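You operate a simulated robot arm through the tools that you are given. There is no shell and no other tool. Be economical: measure what you need, move in short steps, check, and stop when the job is done.

Carry out the task below with a simulated two-armed robot. There is one attempt and no reset: what you move stays moved.

JOB
Shut the weigher down: belts stopped, air off, mains off, weigh table locked.
Fine: stop the belts before the mains go off; lock the table last, with the mains off; one press of Stop; the dials and other keys stay.

Only the result counts: the job must be done as asked and must still hold three seconds after the hand-in. Knocking over, shifting, dropping, spilling or breaking anything else fails it.

ROBOT AND FRAMES
Two 7-joint arms with two-finger parallel grippers on one trunk, on a base that drives. Base frame: it is fixed to the floor where the robot stands at the start and does not move with it; the origin is under the middle of the robot, x ahead of it, y to its left, z up. Units: mm, rad, N and s.
The left shoulder is at the start at [-99, 119, 800], the right one opposite. With the tool pointing down near the work surface each hand reaches from about 100 to 520 mm from the robot's upright axis, wherever it stands, measured 20 degrees to its own side. Places, roughly: black hand knob beside the rail [300, 900, 900]; blue hand knob [200, 200, 600]; green button on the key desk [300, 200, 800]; grey air dial [500, -600, 600]; high dial [500, 200, 800]; key marked clear [400, 100, 800]; low dial [400, 300, 800]; mains switch on the key desk [200, 200, 700]; mode dial [500, 100, 800]; orange lever on the key desk [300, 0, 600]; page key [400, 100, 800]; print key [400, 0, 800]; red button on the key desk [300, 0, 800]; span key [300, 200, 800]; speed dial on the key desk [200, 100, 700]; valve handle under the lanes [400, -500, 500]. Payload 3.43 kg a hand.
The tool frame of a hand sits at the grasp point between the pads (the TCP): z along the fingers, y along the line on which they close. The tips reach 30 mm beyond it. The gripper opens to 94 mm. The fingers are 28 mm wide and 10 mm thick; the gripper's body (50 by 96 mm) begins 55 mm behind the TCP.
Orientation is that of the tool frame in the base frame, as a unit quaternion [x, y, z, w]. With the fingers straight down and closing along the base's y, the tool's x points along the base's -x, its y along +y and its z along -z.

CONTROLS
- The arms move only by the tool drive_tool. It takes "left_rows", "right_rows" or both (then of equal length, played together; a hand with none holds still); each is a list of rows, each an object of numbers (a shift or turn left out is 0, a gripper value left out holds the last): "x", "y", "z": the shift along the base's x, y, z in units of 25 mm (1.0 is 25 mm); "ax", "ay", "az": the turn, a rotation vector about the base's x, y, z in units of 6 degrees (1.0 is 6 degrees). In form: [{"x": .., "y": .., "z": .., "ax": .., "ay": .., "az": ..}, ...]. A call has 1 to 12 rows; each row shifts and turns the commanded pose from where the row before left it. "left_grip" and "right_grip" are, for a hand that has rows, the finger opening in mm, from 0 to 94, set as the call begins (left out, the last holds). A call with a number of a shift or a turn outside -1 to 1 is refused whole. Each row takes 0.2 s and may step no farther than 50 mm and 0.15 rad from the row before; otherwise, or with a gripper value out of range, the whole call is refused. A pose out of reach is approached as far as the arm can. The call stops where the force on the tool passes 40 N (or 10 N more than at its start, if that is more) or the arm is blocked; 0.2 s more then pass. The fingers move at their own pace (about 153 mm/s each) and stop on an object; they squeeze with about 45 N. The grip force told is the motor's: it shows also when the fingers shut on nothing. Time passes only in rows, and 0.2 s behind the last, so rows that do not move let the fingers close. The reply holds the time, the measured pose of the TCP, the force on the tool along the base axes, the opening and the grip force, in the units named above and with some noise, with the torque about the TCP (base axes, N m) and any sound that the robot's microphone picked up.
- Cameras (640 x 400 px; columns grow to the right, rows downward): "scene" is now at [10, -21.2, 1495.3]; the picture's right is [-0.43, -0.90, 0.00], its down [-0.81, 0.39, -0.43] and it looks along [0.39, -0.19, -0.90] (base axes); focal length 237 px, centre (320, 200). "left" rides on the left gripper at [76, -14, -102] in its tool frame; the picture's right is [0.18, 0.98, 0.00], its down [-0.75, 0.14, -0.64] and it looks along [-0.63, 0.12, 0.77] (tool axes); focal length 243 px, centre (320, 200). "right" rides on the right gripper at [76, 14, -102] in its tool frame; the picture's right is [-0.18, 0.98, 0.00], its down [-0.75, -0.14, -0.64] and it looks along [-0.63, -0.12, 0.77] (tool axes); focal length 243 px, centre (320, 200). There is no depth. A picture from a camera that has moved, and an enlarged one, comes with that camera's place and axes in the base frame and with its lens. The place of the scene camera against the robot may be out by one fixed shift of up to 12 mm in any direction.
- camera(camera): a new picture of that camera. The clock stands still meanwhile.
- move_column(by): slides the trunk up (or, below 0, down) by that many mm; the arms and the scene camera ride with it, the base frame stays. It gives what a move gives, with no picture.
- steer(legs): drives the robot by 1 to 6 legs, each [ahead, left, turn to the left] in mm, mm and rad, along the robot's own axes; the way and the turn of a leg run together, so that a leg with both is an arc; at most 1500 mm and 3.142 rad a leg. The arms and the cameras ride along, it lands a little off, and it stops where it bumps. It gives what a move gives.
- aim_head(pan, tilt): turns the head with the scene camera to pan (to the left, within 2.496 rad either way) and tilt (down, from -0.506 to 1.204), counted from straight ahead of the robot. It gives what a move gives.
- zoom(camera, box): a new picture of the part [left, top, right, bottom] of that camera's present view, enlarged. The clock stands still meanwhile.
- hand_in(): hands the job in; it is judged then, once.

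Work in short steps. Places have to be worked out from the pictures, the camera data and where the tool is seen: move nearer, look again, correct. Check each grasp and each placing, and mend what went wrong. You have 120 turns and 88 pictures in all, those below and enlarged ones among them. Open the grippers and draw the arms clear of the work before you hand the job in, unless the task says otherwise; then end with one line.

The tools are called as a command line: name --argument value ..., lists and objects as JSON in quotes. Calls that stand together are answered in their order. drive_tool: Moves the arms, as the interface text tells. Its arguments: {"type":"object","properties":{"left_rows":{"type":"array"},"left_grip":{"type":"number"},"right_rows":{"type":"array"},"right_grip":{"type":"number"}},"required":[]} The other tools are called the same way: move_column (by) slides the trunk up or down; steer (legs) drives the base; aim_head (pan, tilt) turns the head that bears the scene camera; camera (camera) takes a picture; zoom (camera, box) takes an enlarged picture of a part of a camera's view; hand_in () hands the job in.

At the start:

```text
clock: 0.0
left_position: [297.6, 11.8, 1165.5]
left_tool_rot: [0.0, 1.0, 0.0, 0.0]
left_force: [-0.1, -0.8, 0.1]
left_moment: [-0.01, 0.0, -0.04]
left_grip_width: 94.0
left_grasp_force: 0.0
right_position: [282.0, -324.4, 1169.5]
right_tool_rot: [0.0, 1.0, -0.001, 0.0]
right_force: [-0.1, -0.3, 0.7]
right_moment: [-0.02, 0.01, 0.01]
right_grip_width: 94.1
right_grasp_force: 0.1
trunk travel left (down, up): [-225.0, 110.0]
robot x, y, heading: [-1.0, -2.0, -0.001]
head pan, tilt: [-0.445, 1.124]
```

scene: 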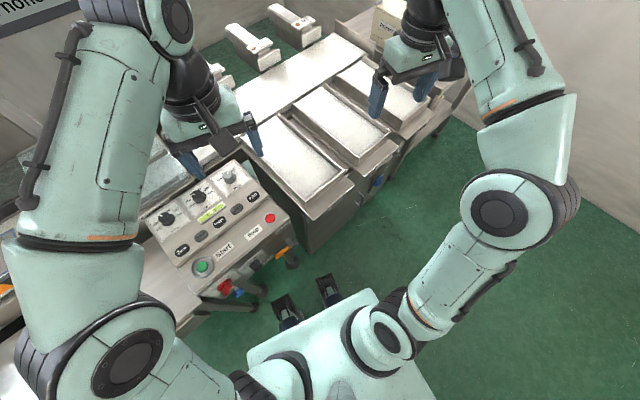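
right: 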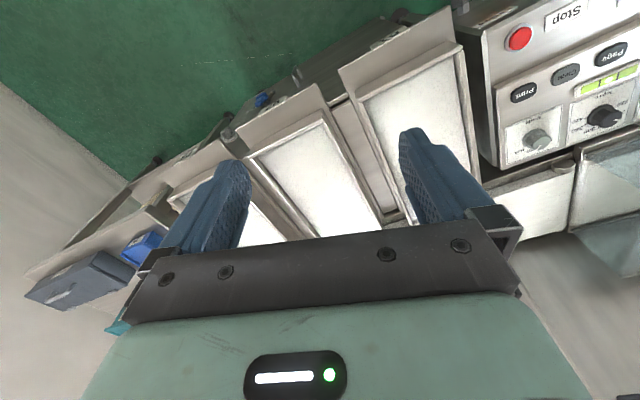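
left: 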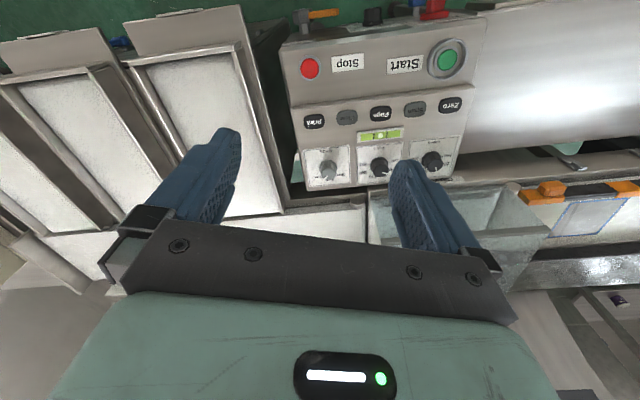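

The key desk is in front with the Stop button on its face and a lever, dial and red switch on its front edge. I'll look closer at the desk and to the right for labels.

zoom --camera "scene" --box '[130, 150, 330, 320]'

zoom --camera "left" --box '[260, 0, 500, 150]'

zoom --camera "right" --box '[20, 60, 340, 300]'

```text
2.35 times, centred on (230, 235) of scene
camera zoom: at [10.0, -21.2, 1495.3], right [-0.43, -0.9, 0.0], down [-0.81, 0.39, -0.43], along [0.39, -0.19, -0.9], focal length 557 px, centre (532, 118)
```

zoom: 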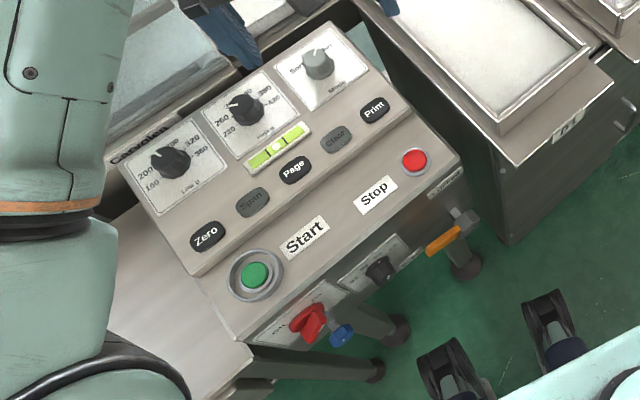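

```text
2.67 times, centred on (380, 75) of left
camera zoom: at [220.2, -2.7, 1268.6], right [-0.18, 0.98, 0.0], down [0.75, 0.14, 0.64], along [0.63, 0.12, -0.77], focal length 647 px, centre (160, 533)
```

zoom: 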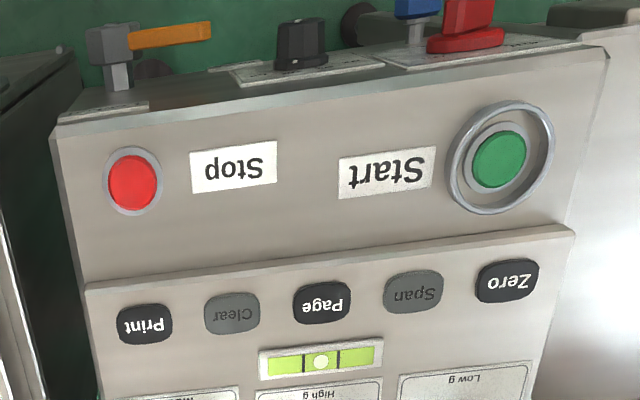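

```text
1.67 times, centred on (180, 180) of right
camera zoom: at [206.9, -308.5, 1272.2], right [0.18, 0.98, 0.0], down [0.75, -0.14, 0.64], along [0.63, -0.12, -0.77], focal length 404 px, centre (553, 233)
```

zoom: 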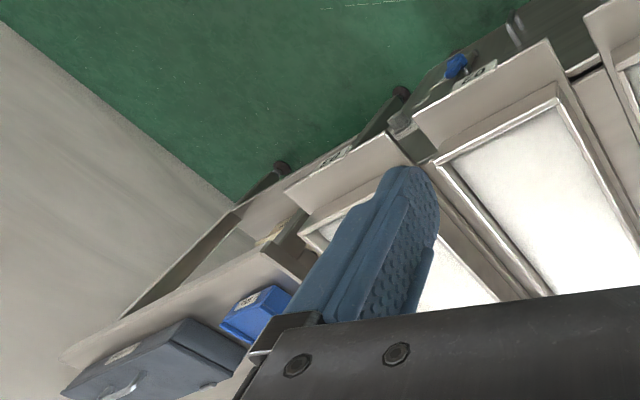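

The front panel under the desk holds the mains switch, a blue knob, the speed dial and the orange lever, with small labels. I'll look around before backing up for a frontal view.

aim_head --pan -0.9 --tilt 0.7

camera --camera "scene"

aim_head --pan 2.4 --tilt 0.7

camera --camera "scene"

aim_head --pan 0.7 --tilt 0.6

camera --camera "scene"

```text
clock: 0.9
left_position: [296.0, 12.0, 1165.4]
left_tool_rot: [0.0, 1.0, 0.0, 0.0]
left_force: [-0.3, 0.2, 0.5]
left_moment: [0.02, -0.02, 0.0]
left_grip_width: 94.0
left_grasp_force: 0.0
right_position: [283.6, -322.2, 1170.1]
right_tool_rot: [0.001, 1.0, 0.0, 0.0]
right_force: [0.1, -0.5, -0.4]
right_moment: [-0.02, 0.0, 0.02]
right_grip_width: 94.0
right_grasp_force: 0.0
trunk travel left (down, up): [-225.0, 110.0]
robot x, y, heading: [-2.5, -0.7, -0.001]
head pan, tilt: [-0.901, 0.7]
```

```text
81 pictures are left
camera scene: at [7.4, -61.2, 1526.8], right [-0.78, -0.62, 0.0], down [-0.4, 0.5, -0.76], along [0.48, -0.6, -0.64], focal length 237 px, centre (320, 200)
```

scene: 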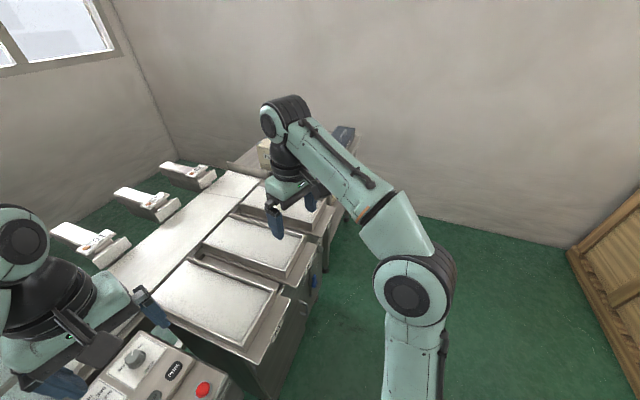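

```text
clock: 3.7
left_position: [296.7, 13.2, 1165.9]
left_tool_rot: [0.0, 1.0, 0.0, 0.0]
left_force: [-0.2, -0.3, 0.0]
left_moment: [0.02, -0.01, 0.04]
left_grip_width: 94.1
left_grasp_force: 0.0
right_position: [283.0, -322.7, 1170.0]
right_tool_rot: [0.0, 1.0, 0.0, 0.0]
right_force: [0.7, -0.8, -0.9]
right_moment: [-0.03, 0.02, 0.0]
right_grip_width: 93.9
right_grasp_force: 0.0
trunk travel left (down, up): [-225.0, 110.0]
robot x, y, heading: [-0.0, -1.4, -0.003]
head pan, tilt: [2.4, 0.7]
```

```text
80 pictures are left
camera scene: at [-108.1, 62.7, 1526.8], right [0.68, 0.74, 0.0], down [0.47, -0.44, -0.76], along [-0.56, 0.52, -0.64], focal length 237 px, centre (320, 200)
```

scene: 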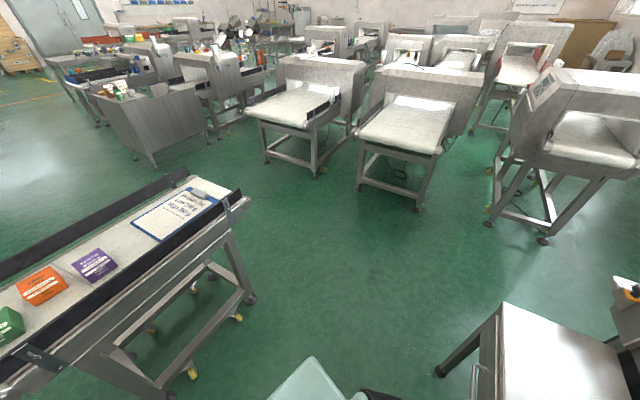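

```text
clock: 5.4
left_position: [297.6, 11.6, 1165.4]
left_tool_rot: [0.001, 1.0, 0.0, 0.0]
left_force: [0.1, 0.2, 0.4]
left_moment: [0.02, -0.02, 0.0]
left_grip_width: 93.9
left_grasp_force: 0.0
right_position: [282.2, -323.1, 1168.6]
right_tool_rot: [0.0, 1.0, 0.0, 0.0]
right_force: [0.7, -0.9, -0.2]
right_moment: [-0.01, 0.02, 0.01]
right_grip_width: 94.1
right_grasp_force: 0.0
trunk travel left (down, up): [-225.0, 110.0]
robot x, y, heading: [-0.6, -1.1, -0.003]
head pan, tilt: [0.7, 0.6]
```

```text
79 pictures are left
camera scene: at [22.1, 62.3, 1535.5], right [0.64, -0.76, 0.0], down [-0.43, -0.36, -0.83], along [0.63, 0.53, -0.56], focal length 237 px, centre (320, 200)
```

scene: 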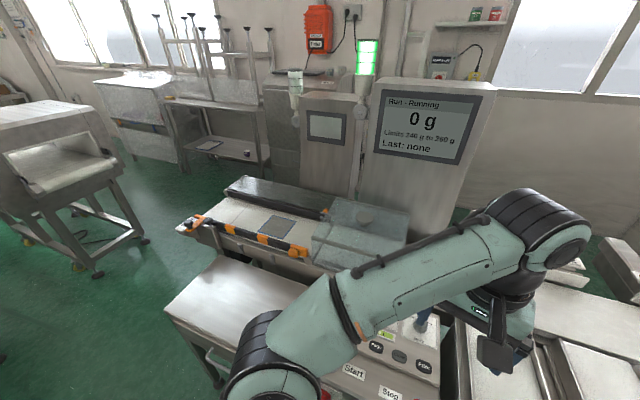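

The screen shows "Run – Running". The floor behind is free to about x=-900, so I'll back up 400 mm to see the front panel and read the labels.

steer --legs '[[-400, 0, 0]]'

move_column --by -200

aim_head --pan 0.2 --tilt 0.75

camera --camera "scene"

aim_head --pan -0.5 --tilt 0.75

camera --camera "scene"

```text
clock: 7.9
left_position: [-102.6, 12.2, 1166.2]
left_tool_rot: [0.0, 1.0, 0.0, 0.0]
left_force: [0.3, -0.9, 0.3]
left_moment: [-0.03, 0.0, -0.02]
left_grip_width: 94.3
left_grasp_force: 0.1
right_position: [-117.7, -322.9, 1170.2]
right_tool_rot: [-0.001, 1.0, 0.001, 0.001]
right_force: [-0.5, 0.0, 0.0]
right_moment: [-0.02, 0.01, 0.0]
right_grip_width: 93.9
right_grasp_force: 0.0
trunk travel left (down, up): [-225.0, 110.0]
robot x, y, heading: [-399.0, 2.5, -0.005]
head pan, tilt: [0.7, 0.6]
```

```text
clock: 10.1
left_position: [-103.1, 12.5, 966.7]
left_tool_rot: [0.0, 1.0, 0.0, 0.0]
left_force: [0.3, 0.3, 0.2]
left_moment: [0.0, 0.03, 0.01]
left_grip_width: 94.2
left_grasp_force: 0.0
right_position: [-116.3, -323.8, 969.2]
right_tool_rot: [0.0, 1.0, 0.0, 0.0]
right_force: [0.2, 0.2, -0.3]
right_moment: [-0.02, 0.0, -0.02]
right_grip_width: 94.0
right_grasp_force: 0.0
trunk travel left (down, up): [-25.0, 310.0]
robot x, y, heading: [-401.2, 0.5, -0.004]
head pan, tilt: [0.7, 0.6]
```

```text
clock: 11.0
left_position: [-103.1, 11.2, 965.0]
left_tool_rot: [0.0, 1.0, -0.001, 0.0]
left_force: [-0.6, -0.7, -0.1]
left_moment: [-0.02, 0.0, -0.02]
left_grip_width: 94.1
left_grasp_force: 0.0
right_position: [-117.0, -323.2, 968.7]
right_tool_rot: [-0.001, 1.0, 0.0, 0.0]
right_force: [-0.5, 0.2, -0.8]
right_moment: [-0.01, -0.01, 0.02]
right_grip_width: 94.2
right_grasp_force: 0.1
trunk travel left (down, up): [-25.0, 310.0]
robot x, y, heading: [-397.1, 0.9, -0.004]
head pan, tilt: [0.201, 0.75]
```

```text
78 pictures are left
camera scene: at [-319.2, 21.8, 1316.0], right [0.2, -0.98, 0.0], down [-0.67, -0.14, -0.73], along [0.72, 0.15, -0.68], focal length 237 px, centre (320, 200)
```

scene: 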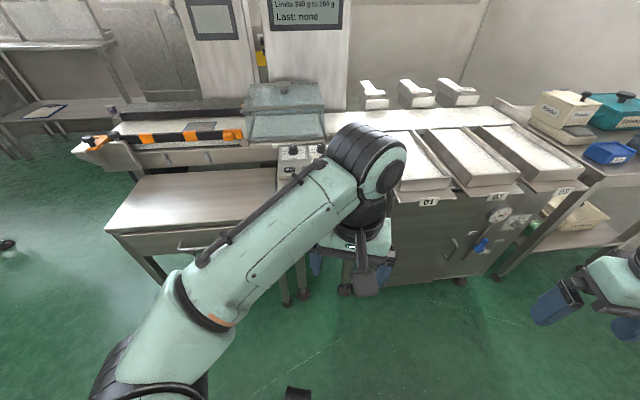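

```text
clock: 12.1
left_position: [-102.7, 12.7, 964.0]
left_tool_rot: [0.0, 1.0, 0.0, 0.0]
left_force: [-1.2, 0.1, 0.0]
left_moment: [0.02, 0.01, -0.01]
left_grip_width: 93.8
left_grasp_force: 0.1
right_position: [-116.2, -324.0, 969.3]
right_tool_rot: [0.0, 1.0, 0.0, 0.0]
right_force: [-0.1, 0.2, 0.2]
right_moment: [0.0, 0.0, 0.0]
right_grip_width: 94.0
right_grasp_force: 0.0
trunk travel left (down, up): [-25.0, 310.0]
robot x, y, heading: [-400.8, -1.7, 0.001]
head pan, tilt: [-0.499, 0.75]
```

```text
77 pictures are left
camera scene: at [-327.6, -34.4, 1316.0], right [-0.48, -0.88, 0.0], down [-0.6, 0.33, -0.73], along [0.64, -0.35, -0.68], focal length 237 px, centre (320, 200)
```

scene: 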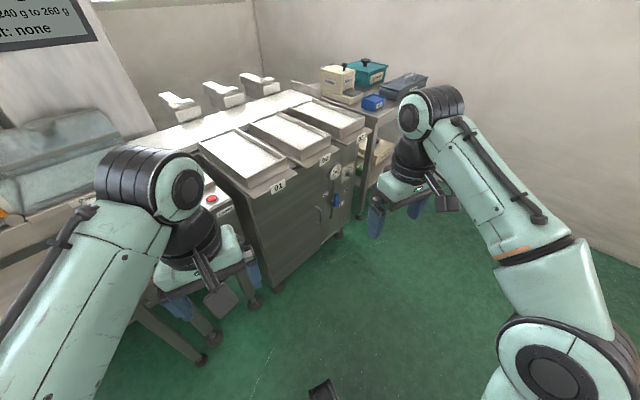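

The left arm hides the desk; the air valve (blue handle) with a gauge is on the cabinet front. I'll zoom there and swing the left hand to the left for a clear view.

zoom --camera "scene" --box '[260, 130, 400, 240]'

drive_tool --left_rows '[{"y": 1}, {"y": 1}, {"y": 1}, {"y": 1}, {"y": 1}, {"y": 1}, {"y": 1}, {"y": 1}, {"y": 1}, {"y": 1}, {"y": 1}, {"y": 1}]'

aim_head --pan 0.2 --tilt 0.75

camera --camera "scene"

```text
3.64 times, centred on (330, 185) of scene
camera zoom: at [-327.6, -34.4, 1316.0], right [-0.48, -0.88, 0.0], down [-0.6, 0.33, -0.73], along [0.64, -0.35, -0.68], focal length 861 px, centre (284, 254)
```

zoom: 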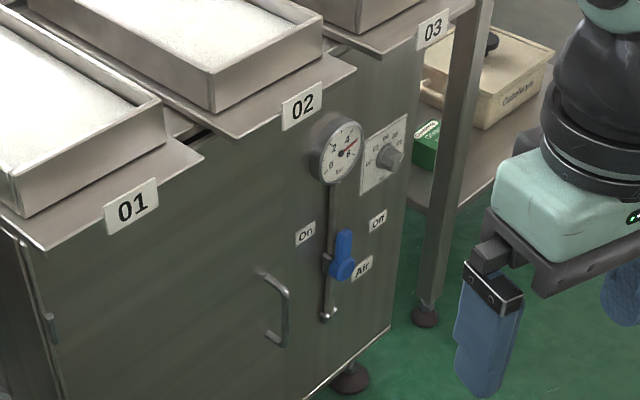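

```text
clock: 14.7
left_position: [-102.5, 311.2, 964.1]
left_tool_rot: [-0.001, 1.0, 0.0, 0.001]
left_force: [-0.4, -0.7, -0.1]
left_moment: [-0.02, 0.01, 0.01]
left_grip_width: 94.2
left_grasp_force: 0.1
right_position: [-117.4, -323.1, 969.4]
right_tool_rot: [0.0, 1.0, 0.0, 0.0]
right_force: [0.8, 0.7, 0.5]
right_moment: [0.0, 0.01, 0.01]
right_grip_width: 94.1
right_grasp_force: 0.0
trunk travel left (down, up): [-25.0, 310.0]
robot x, y, heading: [-399.3, 2.2, 0.003]
head pan, tilt: [-0.499, 0.75]
```

```text
clock: 15.8
left_position: [-104.0, 311.5, 964.5]
left_tool_rot: [0.0, 1.0, 0.0, 0.0]
left_force: [-0.3, 0.6, -0.2]
left_moment: [0.0, 0.02, 0.0]
left_grip_width: 94.0
left_grasp_force: 0.0
right_position: [-117.4, -323.4, 969.1]
right_tool_rot: [0.0, 1.0, 0.0, 0.0]
right_force: [0.3, 0.1, 0.0]
right_moment: [-0.03, -0.02, -0.02]
right_grip_width: 94.0
right_grasp_force: 0.0
trunk travel left (down, up): [-25.0, 310.0]
robot x, y, heading: [-401.4, 0.5, 0.002]
head pan, tilt: [0.201, 0.75]
```

```text
75 pictures are left
camera scene: at [-319.2, 21.7, 1316.0], right [0.2, -0.98, 0.0], down [-0.67, -0.14, -0.73], along [0.72, 0.15, -0.68], focal length 237 px, centre (320, 200)
```

scene: 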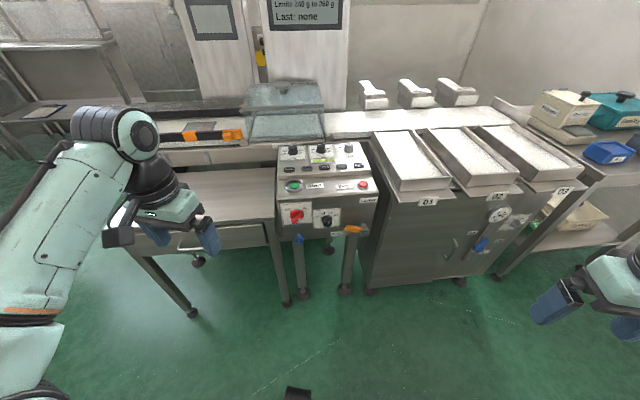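

Now the desk front is visible; I'll zoom on it.

zoom --camera "scene" --box '[262, 140, 382, 250]'

zoom --camera "scene" --box '[275, 190, 375, 250]'

zoom --camera "scene" --box '[440, 180, 540, 270]'

```text
3.64 times, centred on (322, 195) of scene
camera zoom: at [-319.2, 21.7, 1316.0], right [0.2, -0.98, 0.0], down [-0.67, -0.14, -0.73], along [0.72, 0.15, -0.68], focal length 861 px, centre (313, 218)
```

zoom: 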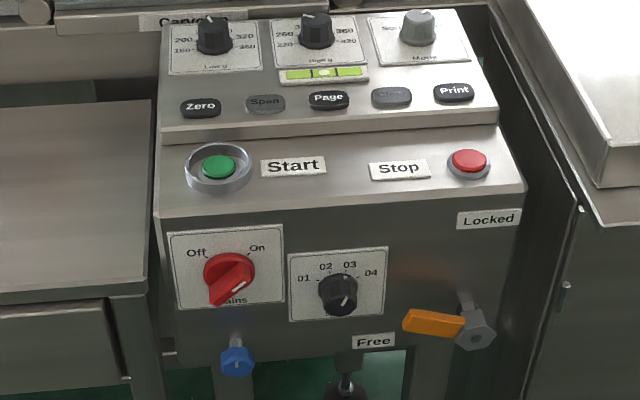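

```text
6.40 times, centred on (325, 220) of scene
camera zoom: at [-319.2, 21.7, 1316.0], right [0.2, -0.98, 0.0], down [-0.67, -0.14, -0.73], along [0.72, 0.15, -0.68], focal length 1516 px, centre (288, 72)
```

zoom: 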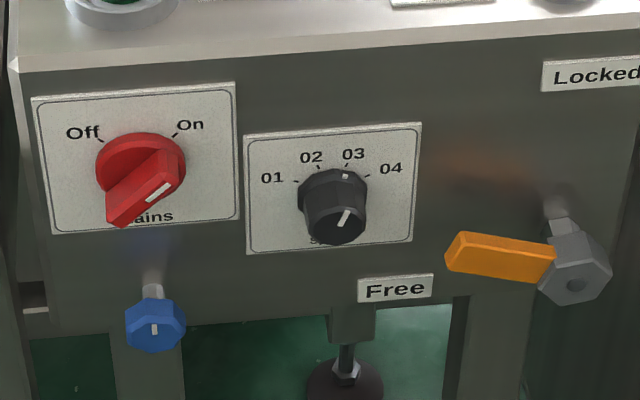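

```text
4.44 times, centred on (490, 225) of scene
camera zoom: at [-319.2, 21.7, 1316.0], right [0.2, -0.98, 0.0], down [-0.67, -0.14, -0.73], along [0.72, 0.15, -0.68], focal length 1053 px, centre (-436, 89)
```

zoom: 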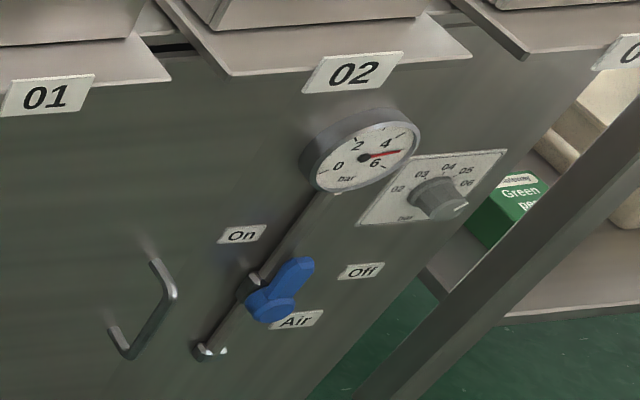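

Now I understand: the orange lever points to "Free" and must go up to "Locked"; the mains pointer is at On and must turn left to Off; the air handle stands upright at On and must go to the right, Off. The desk front runs from about (224,282) to (327,-49), so it is turned about 0.3 rad; I'll square up to it, about 550 mm away.

steer --legs '[[0, 0, 0.3], [130, -88, 0]]'

aim_head --pan 0.0 --tilt 0.85

camera --camera "scene"

```text
clock: 18.2
left_position: [-57.9, 341.2, 964.0]
left_tool_rot: [-0.15, 0.989, 0.0, -0.001]
left_force: [0.7, -0.5, -0.1]
left_moment: [0.0, -0.01, 0.0]
left_grip_width: 94.0
left_grasp_force: 0.1
right_position: [115.7, -269.1, 969.5]
right_tool_rot: [-0.15, 0.989, 0.0, -0.001]
right_force: [-0.4, 0.2, 0.2]
right_moment: [0.0, 0.03, -0.01]
right_grip_width: 94.0
right_grasp_force: 0.1
trunk travel left (down, up): [-25.0, 310.0]
robot x, y, heading: [-251.6, -40.9, 0.297]
head pan, tilt: [0.201, 0.75]
```

```text
clock: 18.9
left_position: [-58.8, 341.2, 965.2]
left_tool_rot: [-0.15, 0.989, 0.0, 0.0]
left_force: [0.0, -0.7, 0.2]
left_moment: [0.05, 0.01, -0.02]
left_grip_width: 93.8
left_grasp_force: 0.0
right_position: [115.3, -268.9, 968.9]
right_tool_rot: [-0.149, 0.989, 0.0, 0.0]
right_force: [0.0, 0.5, 0.3]
right_moment: [0.03, 0.02, 0.02]
right_grip_width: 94.1
right_grasp_force: 0.0
trunk travel left (down, up): [-25.0, 310.0]
robot x, y, heading: [-249.9, -42.0, 0.302]
head pan, tilt: [0.0, 0.85]
```

```text
71 pictures are left
camera scene: at [-176.4, -14.9, 1308.0], right [0.3, -0.96, 0.0], down [-0.72, -0.22, -0.66], along [0.63, 0.2, -0.75], focal length 237 px, centre (320, 200)
```

scene: 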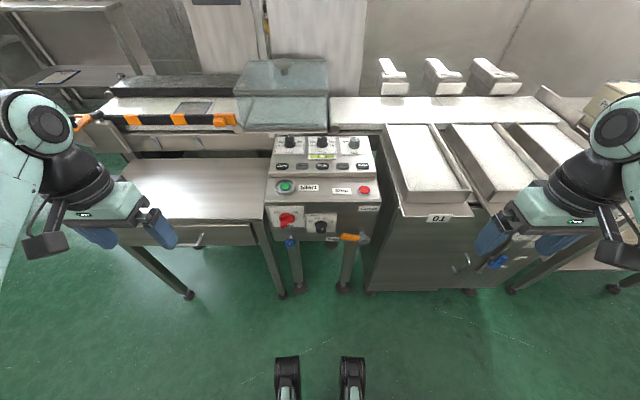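

Squared up. I'll zoom for pixel measurements to triangulate.

zoom --camera "scene" --box '[260, 160, 388, 250]'

```text
4.44 times, centred on (324, 205) of scene
camera zoom: at [-176.4, -14.9, 1308.0], right [0.3, -0.96, 0.0], down [-0.72, -0.22, -0.66], along [0.63, 0.2, -0.75], focal length 1053 px, centre (302, 178)
```

zoom: 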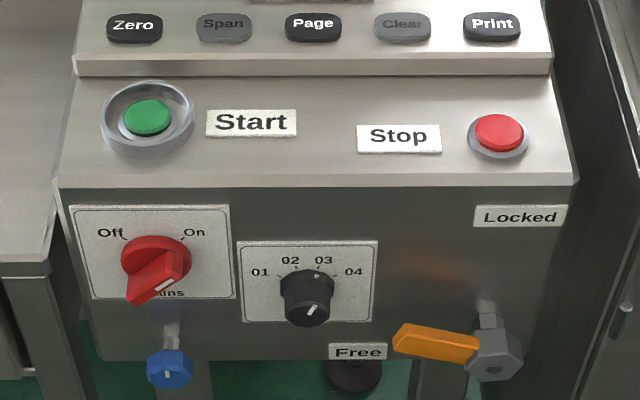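

Triangulation in a desk-aligned frame (u into the desk, v left): Stop at about (302,-90,813), mains switch (256,137,734), lever pivot about v=-105. I'll drive 120 mm closer and bring the closed right hand over Stop.

steer --legs '[[120, 0, 0]]'

drive_tool --right_rows '[{"x": 0.34, "y": 0.95, "z": -0.2}, {"x": 0.34, "y": 0.95, "z": -0.2}, {"x": 0.34, "y": 0.95, "z": -0.2}, {"x": 0.34, "y": 0.95, "z": -0.2}, {"x": 0.34, "y": 0.95, "z": -0.2}, {"x": 0.34, "y": 0.95, "z": -0.2}, {"x": 0.34, "y": 0.95, "z": -0.2}, {"x": 0.34, "y": 0.95, "z": -0.2}, {"x": 0.34, "y": 0.95, "z": -0.2}, {"x": 0.34, "y": 0.95, "z": -0.2}]' --right_grip 0

camera --camera "right"

camera --camera "scene"

```text
clock: 20.1
left_position: [55.1, 375.2, 964.8]
left_tool_rot: [-0.149, 0.989, 0.0, 0.001]
left_force: [0.5, -0.5, -0.5]
left_moment: [0.01, 0.04, 0.01]
left_grip_width: 93.9
left_grasp_force: 0.0
right_position: [229.4, -232.9, 969.7]
right_tool_rot: [-0.15, 0.989, 0.0, 0.0]
right_force: [0.7, 0.5, -0.4]
right_moment: [0.01, 0.0, 0.0]
right_grip_width: 94.0
right_grasp_force: 0.0
trunk travel left (down, up): [-25.0, 310.0]
robot x, y, heading: [-140.9, -9.2, 0.301]
head pan, tilt: [0.0, 0.85]
```

```text
clock: 22.3
left_position: [55.0, 375.8, 966.5]
left_tool_rot: [-0.149, 0.989, 0.001, -0.001]
left_force: [0.4, -0.6, 0.2]
left_moment: [0.07, 0.05, -0.02]
left_grip_width: 93.9
left_grasp_force: 0.1
right_position: [307.9, 2.7, 915.1]
right_tool_rot: [-0.151, 0.988, 0.002, 0.001]
right_force: [-0.5, -1.7, 1.0]
right_moment: [0.05, -0.01, -0.03]
right_grip_width: 0.1
right_grasp_force: 32.9
right hand out of reach, approached as far as the arm can: row 10
trunk travel left (down, up): [-25.0, 310.0]
robot x, y, heading: [-139.4, -9.2, 0.3]
head pan, tilt: [0.0, 0.85]
```

```text
69 pictures are left
camera right: at [231.8, -7.1, 1017.2], right [-0.12, 0.99, 0.0], down [0.76, 0.09, 0.64], along [0.64, 0.08, -0.77], focal length 243 px, centre (320, 200)
```

right: 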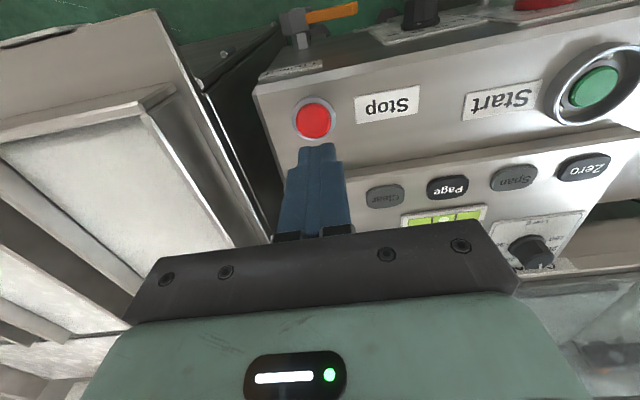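

```text
68 pictures are left
camera scene: at [-62.2, 18.3, 1307.9], right [0.3, -0.96, 0.0], down [-0.72, -0.22, -0.66], along [0.63, 0.2, -0.75], focal length 237 px, centre (320, 200)
```

scene: 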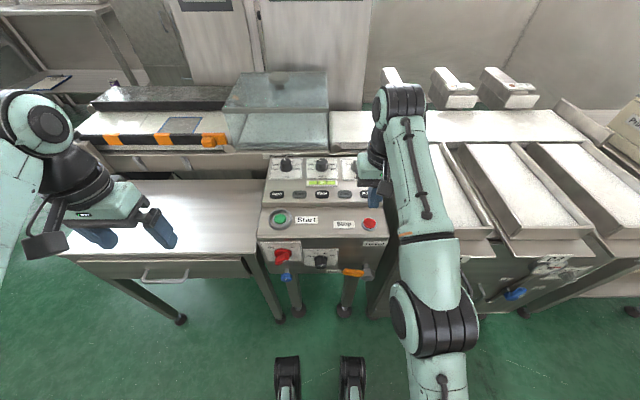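

From the wrist view Stop lies at about (314,-1) for z≈813, agreeing with triangulation. The arm is at its reach limit because the trunk is low, so I'll raise the trunk and then lower the hand.

move_column --by 160

drive_tool --right_rows '[{"z": -1, "x": 0.03}, {"z": -1, "x": 0.03}, {"z": -1, "x": 0.03, "y": -0.03}, {"z": -1, "x": 0.03, "y": -0.03}, {"z": -1, "x": 0.03, "y": -0.03}, {"z": -1, "x": 0.03, "y": -0.03}, {"z": -0.9, "x": 0.03, "y": -0.03}]'

camera --camera "right"

```text
clock: 24.1
left_position: [53.3, 377.4, 1124.6]
left_tool_rot: [-0.15, 0.989, 0.0, 0.0]
left_force: [0.2, -0.9, 1.1]
left_moment: [0.04, 0.01, 0.02]
left_grip_width: 93.9
left_grasp_force: 0.1
right_position: [285.0, -4.5, 1107.0]
right_tool_rot: [-0.15, 0.988, 0.004, 0.028]
right_force: [0.3, 0.0, -0.6]
right_moment: [0.02, -0.03, 0.01]
right_grip_width: 0.0
right_grasp_force: 32.9
trunk travel left (down, up): [-185.0, 150.0]
robot x, y, heading: [-141.5, -7.5, 0.298]
head pan, tilt: [0.0, 0.85]
```

```text
clock: 25.8
left_position: [52.7, 376.5, 1124.4]
left_tool_rot: [-0.15, 0.989, 0.0, 0.0]
left_force: [0.2, -1.0, -0.2]
left_moment: [-0.01, -0.03, 0.02]
left_grip_width: 94.0
left_grasp_force: 0.1
right_position: [291.9, -9.4, 932.0]
right_tool_rot: [-0.15, 0.988, 0.004, 0.029]
right_force: [0.5, -0.7, 0.1]
right_moment: [-0.01, 0.01, -0.03]
right_grip_width: 0.1
right_grasp_force: 32.9
trunk travel left (down, up): [-185.0, 150.0]
robot x, y, heading: [-137.5, -7.5, 0.303]
head pan, tilt: [0.0, 0.85]
```

```text
67 pictures are left
camera right: at [209.5, -19.9, 1030.3], right [-0.12, 0.99, 0.01], down [0.72, 0.08, 0.69], along [0.68, 0.09, -0.73], focal length 243 px, centre (320, 200)
```

right: 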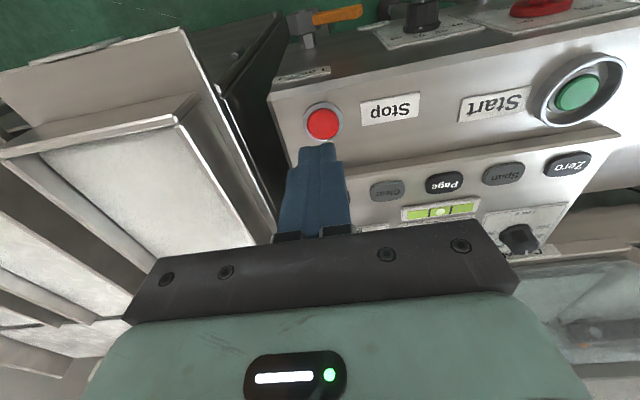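

Hand is at (292,-9,932) and Stop computes to (313,-2). I'll shift over it and go down to ~15 mm above, then check.

drive_tool --right_rows '[{"x": 0.4, "y": 0.15, "z": -0.4}, {"x": 0.4, "y": 0.15, "z": -0.8}, {"z": -0.8}, {"z": -0.7}]'

zoom --camera "right" --box '[240, 60, 400, 260]'

zoom --camera "scene" --box '[250, 140, 420, 290]'

```text
clock: 26.8
left_position: [53.8, 376.5, 1124.2]
left_tool_rot: [-0.15, 0.989, 0.001, 0.0]
left_force: [0.2, 1.0, 0.0]
left_moment: [0.0, -0.03, 0.02]
left_grip_width: 94.1
left_grasp_force: 0.1
right_position: [311.6, -1.8, 864.4]
right_tool_rot: [-0.15, 0.988, 0.005, 0.029]
right_force: [0.1, 0.3, 0.3]
right_moment: [0.0, 0.0, -0.01]
right_grip_width: 0.0
right_grasp_force: 33.1
trunk travel left (down, up): [-185.0, 150.0]
robot x, y, heading: [-133.5, -6.7, 0.296]
head pan, tilt: [0.0, 0.85]
```

```text
2.00 times, centred on (320, 160) of right
camera zoom: at [229.6, -12.5, 963.7], right [-0.12, 0.99, 0.01], down [0.72, 0.08, 0.68], along [0.68, 0.09, -0.73], focal length 485 px, centre (320, 280)
```

zoom: 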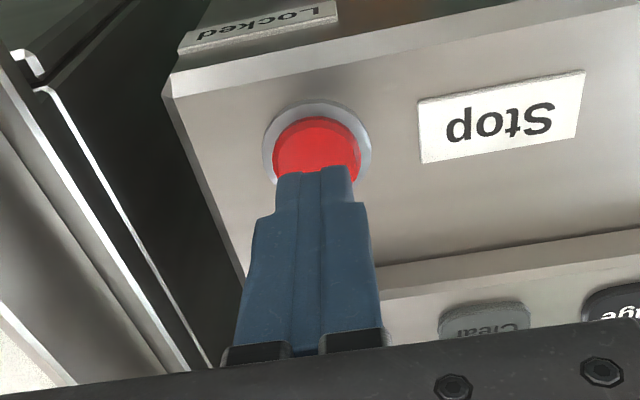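

```text
2.67 times, centred on (335, 215) of scene
camera zoom: at [-104.1, 7.5, 1476.2], right [0.3, -0.96, 0.0], down [-0.72, -0.22, -0.66], along [0.63, 0.2, -0.75], focal length 632 px, centre (280, 160)
```

zoom: 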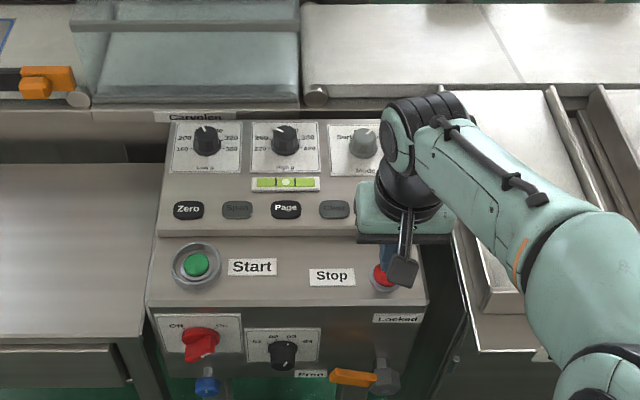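

Tip sits ~15–20 mm above the red cap, well centred. I'll press slowly straight down.

drive_tool --right_rows '[{"x": -0.12, "z": -0.2}, {"z": -0.2}, {"z": -0.2}, {"z": -0.2}]'

zoom --camera "right" --box '[240, 60, 400, 260]'

```text
clock: 27.8
left_position: [52.6, 377.8, 1125.5]
left_tool_rot: [-0.149, 0.989, 0.0, 0.0]
left_force: [-0.1, -0.4, 0.0]
left_moment: [-0.01, -0.01, 0.0]
left_grip_width: 94.2
left_grasp_force: 0.1
right_position: [309.1, -2.6, 846.1]
right_tool_rot: [-0.15, 0.988, 0.004, 0.029]
right_force: [0.2, 0.9, -0.3]
right_moment: [-0.01, 0.0, 0.0]
right_grip_width: 0.1
right_grasp_force: 33.1
trunk travel left (down, up): [-185.0, 150.0]
robot x, y, heading: [-140.0, -10.6, 0.302]
head pan, tilt: [0.0, 0.85]
```

```text
2.00 times, centred on (320, 160) of right
camera zoom: at [226.6, -12.4, 944.0], right [-0.12, 0.99, 0.01], down [0.72, 0.08, 0.68], along [0.68, 0.09, -0.73], focal length 485 px, centre (320, 280)
```

zoom: 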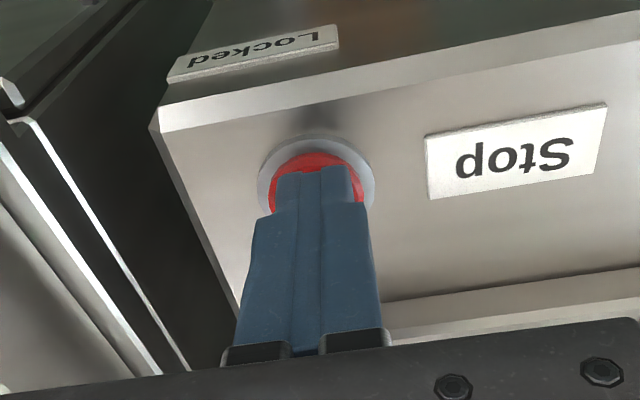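

Still free (no force) and the tip is over the red cap. Continue down in small steps.

drive_tool --right_rows '[{"z": -0.12}, {"z": -0.12}, {"z": -0.12}, {"z": -0.12}]'

```text
clock: 28.8
left_position: [53.6, 376.3, 1124.4]
left_tool_rot: [-0.149, 0.989, -0.001, 0.001]
left_force: [-0.1, 1.4, -0.1]
left_moment: [0.01, -0.01, -0.01]
left_grip_width: 94.0
left_grasp_force: 0.2
right_position: [308.7, -0.7, 835.3]
right_tool_rot: [-0.149, 0.988, 0.005, 0.03]
right_force: [-0.8, -1.2, 10.3]
right_moment: [-0.08, 0.06, 0.01]
right_grip_width: 0.1
right_grasp_force: 33.1
trunk travel left (down, up): [-185.0, 150.0]
robot x, y, heading: [-137.6, -8.8, 0.303]
head pan, tilt: [0.0, 0.85]
heard: click
```

A click was heard with 10 N on the tip: the button went in. I'll lift straight off and check the screen.

drive_tool --right_rows '[{"z": 0.5}, {"z": 1}, {"z": 1}, {"z": 1}]'

aim_head --pan 0.15 --tilt 0.3

camera --camera "scene"

```text
clock: 29.8
left_position: [54.3, 375.7, 1124.9]
left_tool_rot: [-0.149, 0.989, 0.0, 0.0]
left_force: [0.3, -0.3, -0.3]
left_moment: [0.02, 0.0, 0.01]
left_grip_width: 94.2
left_grasp_force: 0.1
right_position: [308.5, -1.3, 922.9]
right_tool_rot: [-0.15, 0.988, 0.004, 0.028]
right_force: [0.0, 0.2, 0.6]
right_moment: [-0.01, 0.0, -0.01]
right_grip_width: 0.0
right_grasp_force: 33.1
trunk travel left (down, up): [-185.0, 150.0]
robot x, y, heading: [-138.6, -10.4, 0.296]
head pan, tilt: [0.0, 0.85]
```

```text
clock: 30.7
left_position: [52.3, 376.9, 1125.7]
left_tool_rot: [-0.15, 0.989, -0.001, 0.001]
left_force: [1.1, 1.0, 0.1]
left_moment: [-0.01, -0.01, -0.01]
left_grip_width: 93.7
left_grasp_force: 0.0
right_position: [309.1, -0.5, 921.6]
right_tool_rot: [-0.15, 0.988, 0.004, 0.029]
right_force: [-0.1, 0.4, 0.6]
right_moment: [-0.03, 0.03, -0.02]
right_grip_width: 0.2
right_grasp_force: 33.8
trunk travel left (down, up): [-185.0, 150.0]
robot x, y, heading: [-138.9, -8.9, 0.305]
head pan, tilt: [0.15, 0.3]
```

```text
63 pictures are left
camera scene: at [-94.9, 25.0, 1524.5], right [0.44, -0.9, 0.0], down [-0.27, -0.13, -0.95], along [0.86, 0.42, -0.3], focal length 237 px, centre (320, 200)
```

scene: 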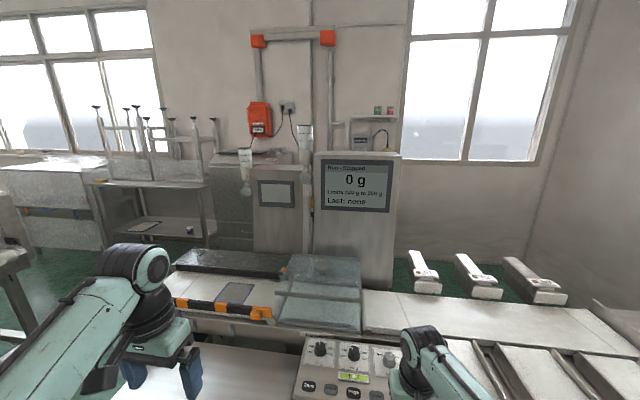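

The screen now reads "Stopped". Next, the air valve: it lies around u≈235, v≈-640, z≈465. I'll back off, strafe right to it and lower the trunk.

steer --legs '[[-260, 0, 0], [0, -500, 0]]'

move_column --by -140

aim_head --pan -0.25 --tilt 0.85

camera --camera "scene"

```text
clock: 37.1
left_position: [-42.1, -178.0, 1125.4]
left_tool_rot: [-0.15, 0.989, -0.001, 0.0]
left_force: [-1.0, -0.5, -0.1]
left_moment: [0.0, 0.0, 0.0]
left_grip_width: 94.0
left_grasp_force: 0.1
right_position: [214.7, -554.9, 920.9]
right_tool_rot: [-0.15, 0.988, 0.005, 0.028]
right_force: [-1.0, 0.2, -0.4]
right_moment: [-0.03, -0.01, -0.03]
right_grip_width: 0.1
right_grasp_force: 32.9
trunk travel left (down, up): [-185.0, 150.0]
robot x, y, heading: [-232.0, -564.9, 0.3]
head pan, tilt: [0.15, 0.3]
```

```text
clock: 38.8
left_position: [-41.7, -177.5, 985.3]
left_tool_rot: [-0.152, 0.988, 0.0, 0.0]
left_force: [0.2, -0.3, 0.6]
left_moment: [0.02, 0.01, 0.02]
left_grip_width: 94.0
left_grasp_force: 0.1
right_position: [213.6, -555.6, 782.5]
right_tool_rot: [-0.15, 0.988, 0.004, 0.03]
right_force: [0.1, -0.2, 0.6]
right_moment: [-0.03, -0.01, -0.02]
right_grip_width: 0.2
right_grasp_force: 33.4
trunk travel left (down, up): [-45.0, 290.0]
robot x, y, heading: [-228.9, -560.9, 0.301]
head pan, tilt: [0.15, 0.3]
```

```text
clock: 39.7
left_position: [-40.9, -177.6, 983.4]
left_tool_rot: [-0.15, 0.989, 0.0, 0.0]
left_force: [-0.9, 0.0, 0.0]
left_moment: [0.03, 0.01, -0.01]
left_grip_width: 94.1
left_grasp_force: 0.0
right_position: [214.7, -555.0, 782.6]
right_tool_rot: [-0.151, 0.988, 0.004, 0.029]
right_force: [0.1, -0.1, 0.0]
right_moment: [-0.01, 0.02, -0.01]
right_grip_width: 0.0
right_grasp_force: 33.1
trunk travel left (down, up): [-45.0, 290.0]
robot x, y, heading: [-232.1, -562.1, 0.303]
head pan, tilt: [-0.25, 0.85]
```

```text
62 pictures are left
camera scene: at [-159.6, -555.5, 1327.4], right [0.05, -1.0, 0.0], down [-0.75, -0.04, -0.66], along [0.66, 0.04, -0.75], focal length 237 px, centre (320, 200)
```

scene: 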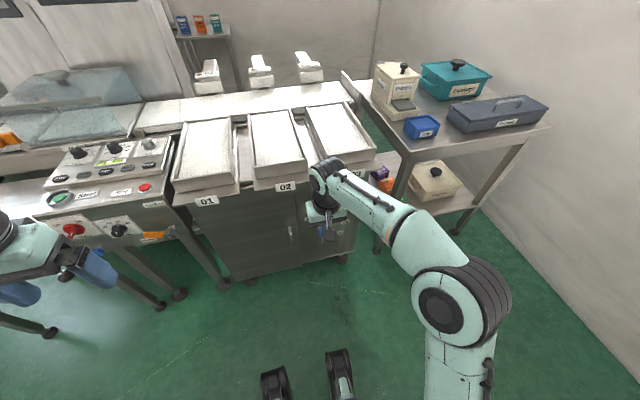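

The hand hides the valve. I'll pull the right hand back while pitching it to point forward at the cabinet and lowering it.

drive_tool --right_rows '[{"x": -0.4, "y": -0.12, "z": -0.5, "ax": 0.2955, "ay": -0.955}, {"x": -0.4, "y": -0.12, "z": -0.5, "ax": 0.2955, "ay": -0.955}, {"x": -0.4, "y": -0.12, "z": -0.5, "ax": 0.2955, "ay": -0.955}, {"x": -0.4, "y": -0.12, "z": -0.8, "ax": 0.2955, "ay": -0.955}, {"x": -0.3, "y": -0.09, "z": -0.8, "ax": 0.2955, "ay": -0.955}, {"x": -0.3, "y": -0.09, "z": -0.8, "ax": 0.2955, "ay": -0.955}, {"z": -0.8, "ax": 0.2955, "ay": -0.955}, {"z": -0.8, "ax": 0.2955, "ay": -0.955}, {"z": -0.8, "ax": 0.2955, "ay": -0.955}, {"z": -0.8, "ax": 0.2955, "ay": -0.955}, {"z": -0.8, "ax": 0.2955, "ay": -0.955}, {"z": -0.8, "ax": 0.2955, "ay": -0.955}]'

camera --camera "scene"

camera --camera "right"

```text
clock: 42.3
left_position: [-41.7, -179.5, 985.3]
left_tool_rot: [-0.15, 0.989, 0.0, 0.0]
left_force: [-0.5, 0.3, 0.6]
left_moment: [-0.02, -0.02, 0.0]
left_grip_width: 93.6
left_grasp_force: 0.1
right_position: [159.6, -573.2, 606.1]
right_tool_rot: [-0.128, 0.841, 0.079, 0.52]
right_force: [0.8, -0.3, -0.1]
right_moment: [-0.01, -0.05, -0.04]
right_grip_width: 0.1
right_grasp_force: 33.4
right hand out of reach, approached as far as the arm can: row 11, 12
trunk travel left (down, up): [-45.0, 290.0]
robot x, y, heading: [-232.5, -566.0, 0.299]
head pan, tilt: [-0.25, 0.85]
```

```text
61 pictures are left
camera scene: at [-159.6, -555.7, 1327.4], right [0.05, -1.0, 0.0], down [-0.75, -0.04, -0.66], along [0.66, 0.03, -0.75], focal length 237 px, centre (320, 200)
```

scene: 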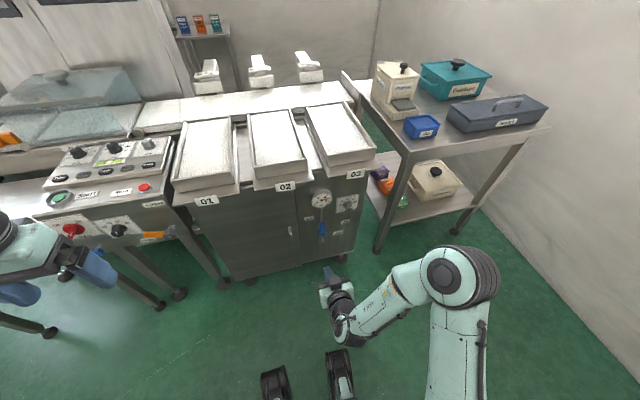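

```text
60 pictures are left
camera right: at [35.2, -595.3, 583.7], right [-0.21, 0.96, 0.16], down [-0.18, -0.2, 0.96], along [0.96, 0.17, 0.22], focal length 243 px, centre (320, 200)
```

right: 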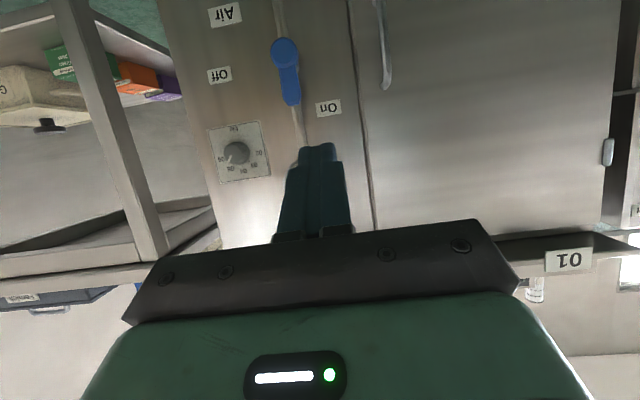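

The wrist camera sees the valve upside-down: handle upright at On, pivot below. I'll zoom in the scene for triangulation.

zoom --camera "scene" --box '[280, 170, 370, 270]'

zoom --camera "right" --box '[200, 0, 360, 150]'

```text
4.00 times, centred on (325, 220) of scene
camera zoom: at [-159.6, -555.7, 1327.4], right [0.05, -1.0, 0.0], down [-0.75, -0.04, -0.66], along [0.66, 0.03, -0.75], focal length 948 px, centre (300, 120)
```

zoom: 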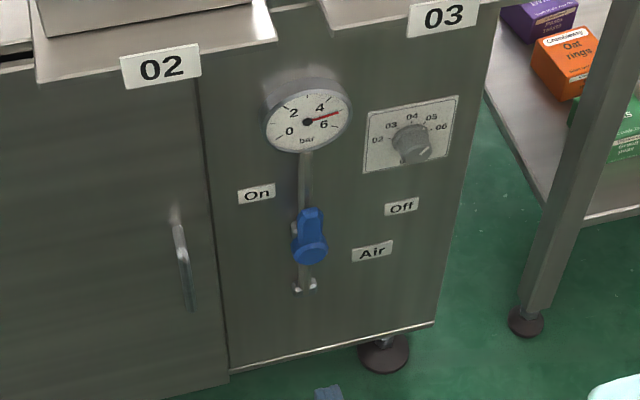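

```text
2.67 times, centred on (280, 75) of right
camera zoom: at [35.2, -595.3, 583.7], right [-0.21, 0.96, 0.16], down [-0.18, -0.2, 0.96], along [0.96, 0.17, 0.22], focal length 647 px, centre (427, 533)
```

zoom: 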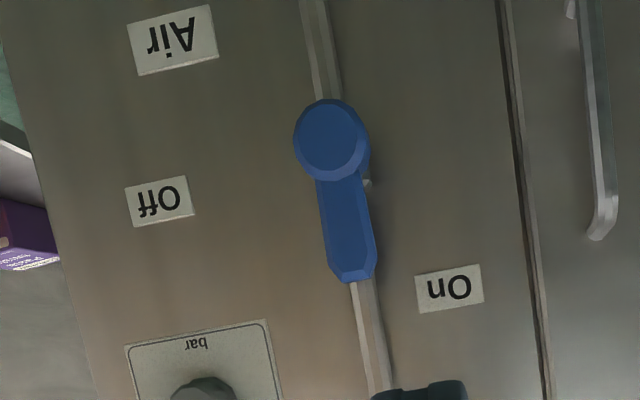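

Valve pivot front comes out at (u,v,z)≈(246,-640,448) with handle tip ~65 mm above. I'll drive 150 mm ahead, then level the tool and bring the closed fingertips left of the handle, short of it.

steer --legs '[[150, 0, 0]]'

drive_tool --right_rows '[{"x": 0.2, "y": 0.04, "z": -0.87, "ax": 0.24, "ay": -0.76}, {"x": 0.2, "y": 0.04, "z": -0.87, "ax": 0.24, "ay": -0.76}, {"x": 0.2, "y": 0.04, "z": -0.87, "ax": 0.24, "ay": -0.76}, {"x": 0.2, "y": 0.04, "z": -0.87, "ax": 0.24, "ay": -0.76}, {"x": 0.2, "y": 0.04, "z": -0.87, "ax": 0.24, "ay": -0.76}]'

camera --camera "right"

camera --camera "scene"

```text
clock: 43.7
left_position: [101.9, -135.0, 985.4]
left_tool_rot: [-0.15, 0.989, 0.0, 0.0]
left_force: [0.3, -0.3, -0.5]
left_moment: [0.01, 0.01, -0.01]
left_grip_width: 94.0
left_grasp_force: 0.0
right_position: [301.5, -528.4, 605.0]
right_tool_rot: [-0.127, 0.842, 0.077, 0.519]
right_force: [-0.4, 0.3, 0.5]
right_moment: [0.02, 0.0, 0.01]
right_grip_width: 0.2
right_grasp_force: 33.3
trunk travel left (down, up): [-45.0, 290.0]
robot x, y, heading: [-88.2, -521.8, 0.299]
head pan, tilt: [-0.25, 0.85]
```

```text
clock: 44.9
left_position: [100.5, -135.0, 984.8]
left_tool_rot: [-0.15, 0.989, 0.0, 0.0]
left_force: [0.4, -0.4, 0.2]
left_moment: [0.0, 0.05, -0.01]
left_grip_width: 94.0
left_grasp_force: 0.0
right_position: [292.8, -467.8, 512.0]
right_tool_rot: [-0.103, 0.748, 0.098, 0.648]
right_force: [-0.3, 0.2, -0.7]
right_moment: [0.04, -0.01, 0.02]
right_grip_width: 0.2
right_grasp_force: 33.2
right hand out of reach, approached as far as the arm can: row 1, 2, 3, 4, 5
trunk travel left (down, up): [-45.0, 290.0]
robot x, y, heading: [-88.4, -521.3, 0.301]
head pan, tilt: [-0.25, 0.85]
```

```text
57 pictures are left
camera right: at [180.7, -484.0, 451.4], right [-0.25, 0.95, 0.2], down [-0.47, -0.29, 0.83], along [0.85, 0.12, 0.52], focal length 243 px, centre (320, 200)
```

right: 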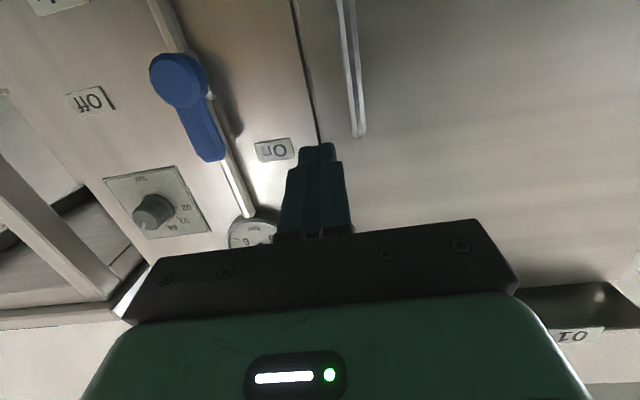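

```text
56 pictures are left
camera scene: at [-18.2, -511.7, 1327.4], right [0.05, -1.0, 0.0], down [-0.75, -0.04, -0.66], along [0.66, 0.03, -0.75], focal length 237 px, centre (320, 200)
```

scene: 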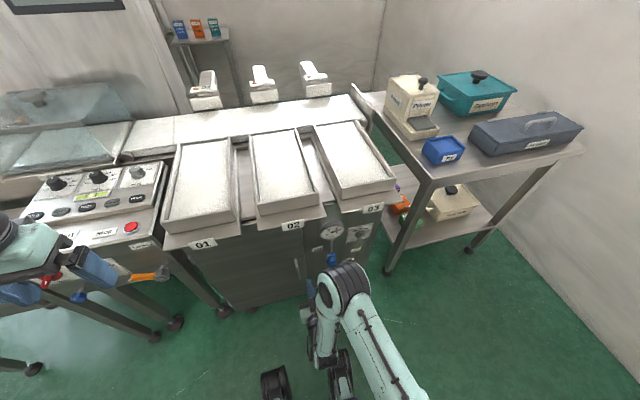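

The hand got too close to the body, so it drifted left (v≈-533). I'll back the base 100 mm and then extend the hand forward and to the right, tip staying short of the handle.

steer --legs '[[-100, 0, 0]]'

drive_tool --right_rows '[{"x": 0.92, "y": -0.28, "z": -0.1}, {"x": 0.92, "y": -0.28, "z": -0.1}, {"x": 0.92, "y": -0.28, "z": -0.1}, {"x": 0.92, "y": -0.28, "z": -0.1}, {"x": 0.92, "y": -0.28, "z": -0.1}]'

camera --camera "right"

```text
clock: 46.0
left_position: [6.4, -164.0, 985.1]
left_tool_rot: [-0.149, 0.989, -0.001, 0.0]
left_force: [0.2, -0.4, -0.5]
left_moment: [0.02, 0.01, 0.01]
left_grip_width: 94.2
left_grasp_force: 0.0
right_position: [198.8, -496.1, 511.8]
right_tool_rot: [-0.102, 0.748, 0.097, 0.648]
right_force: [-0.4, 0.3, 0.0]
right_moment: [0.0, 0.02, -0.02]
right_grip_width: 0.0
right_grasp_force: 33.0
trunk travel left (down, up): [-45.0, 290.0]
robot x, y, heading: [-182.6, -548.1, 0.301]
head pan, tilt: [-0.25, 0.85]
```

```text
clock: 47.2
left_position: [6.4, -163.7, 984.4]
left_tool_rot: [-0.15, 0.989, 0.0, -0.001]
left_force: [-0.1, -0.1, -0.3]
left_moment: [-0.04, 0.03, 0.01]
left_grip_width: 94.0
left_grasp_force: 0.0
right_position: [289.8, -470.2, 514.5]
right_tool_rot: [-0.101, 0.749, 0.093, 0.648]
right_force: [-0.9, 0.0, -0.3]
right_moment: [0.02, 0.0, 0.0]
right_grip_width: 0.2
right_grasp_force: 32.6
right hand out of reach, approached as far as the arm can: row 1, 2, 3, 4, 5
trunk travel left (down, up): [-45.0, 290.0]
robot x, y, heading: [-186.5, -549.9, 0.3]
head pan, tilt: [-0.25, 0.85]
```

```text
55 pictures are left
camera right: at [177.6, -485.5, 454.5], right [-0.24, 0.95, 0.19], down [-0.47, -0.29, 0.84], along [0.85, 0.11, 0.51], focal length 243 px, centre (320, 200)
```

right: 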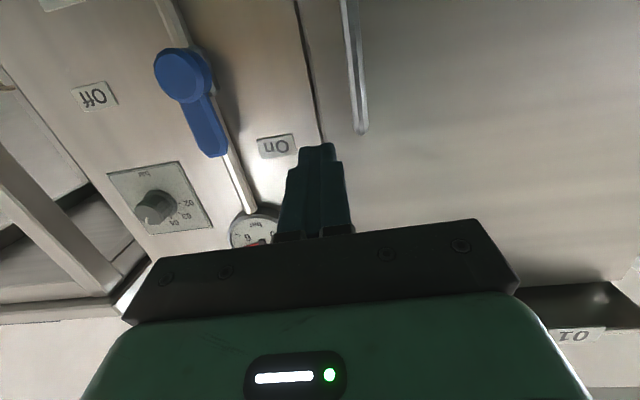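

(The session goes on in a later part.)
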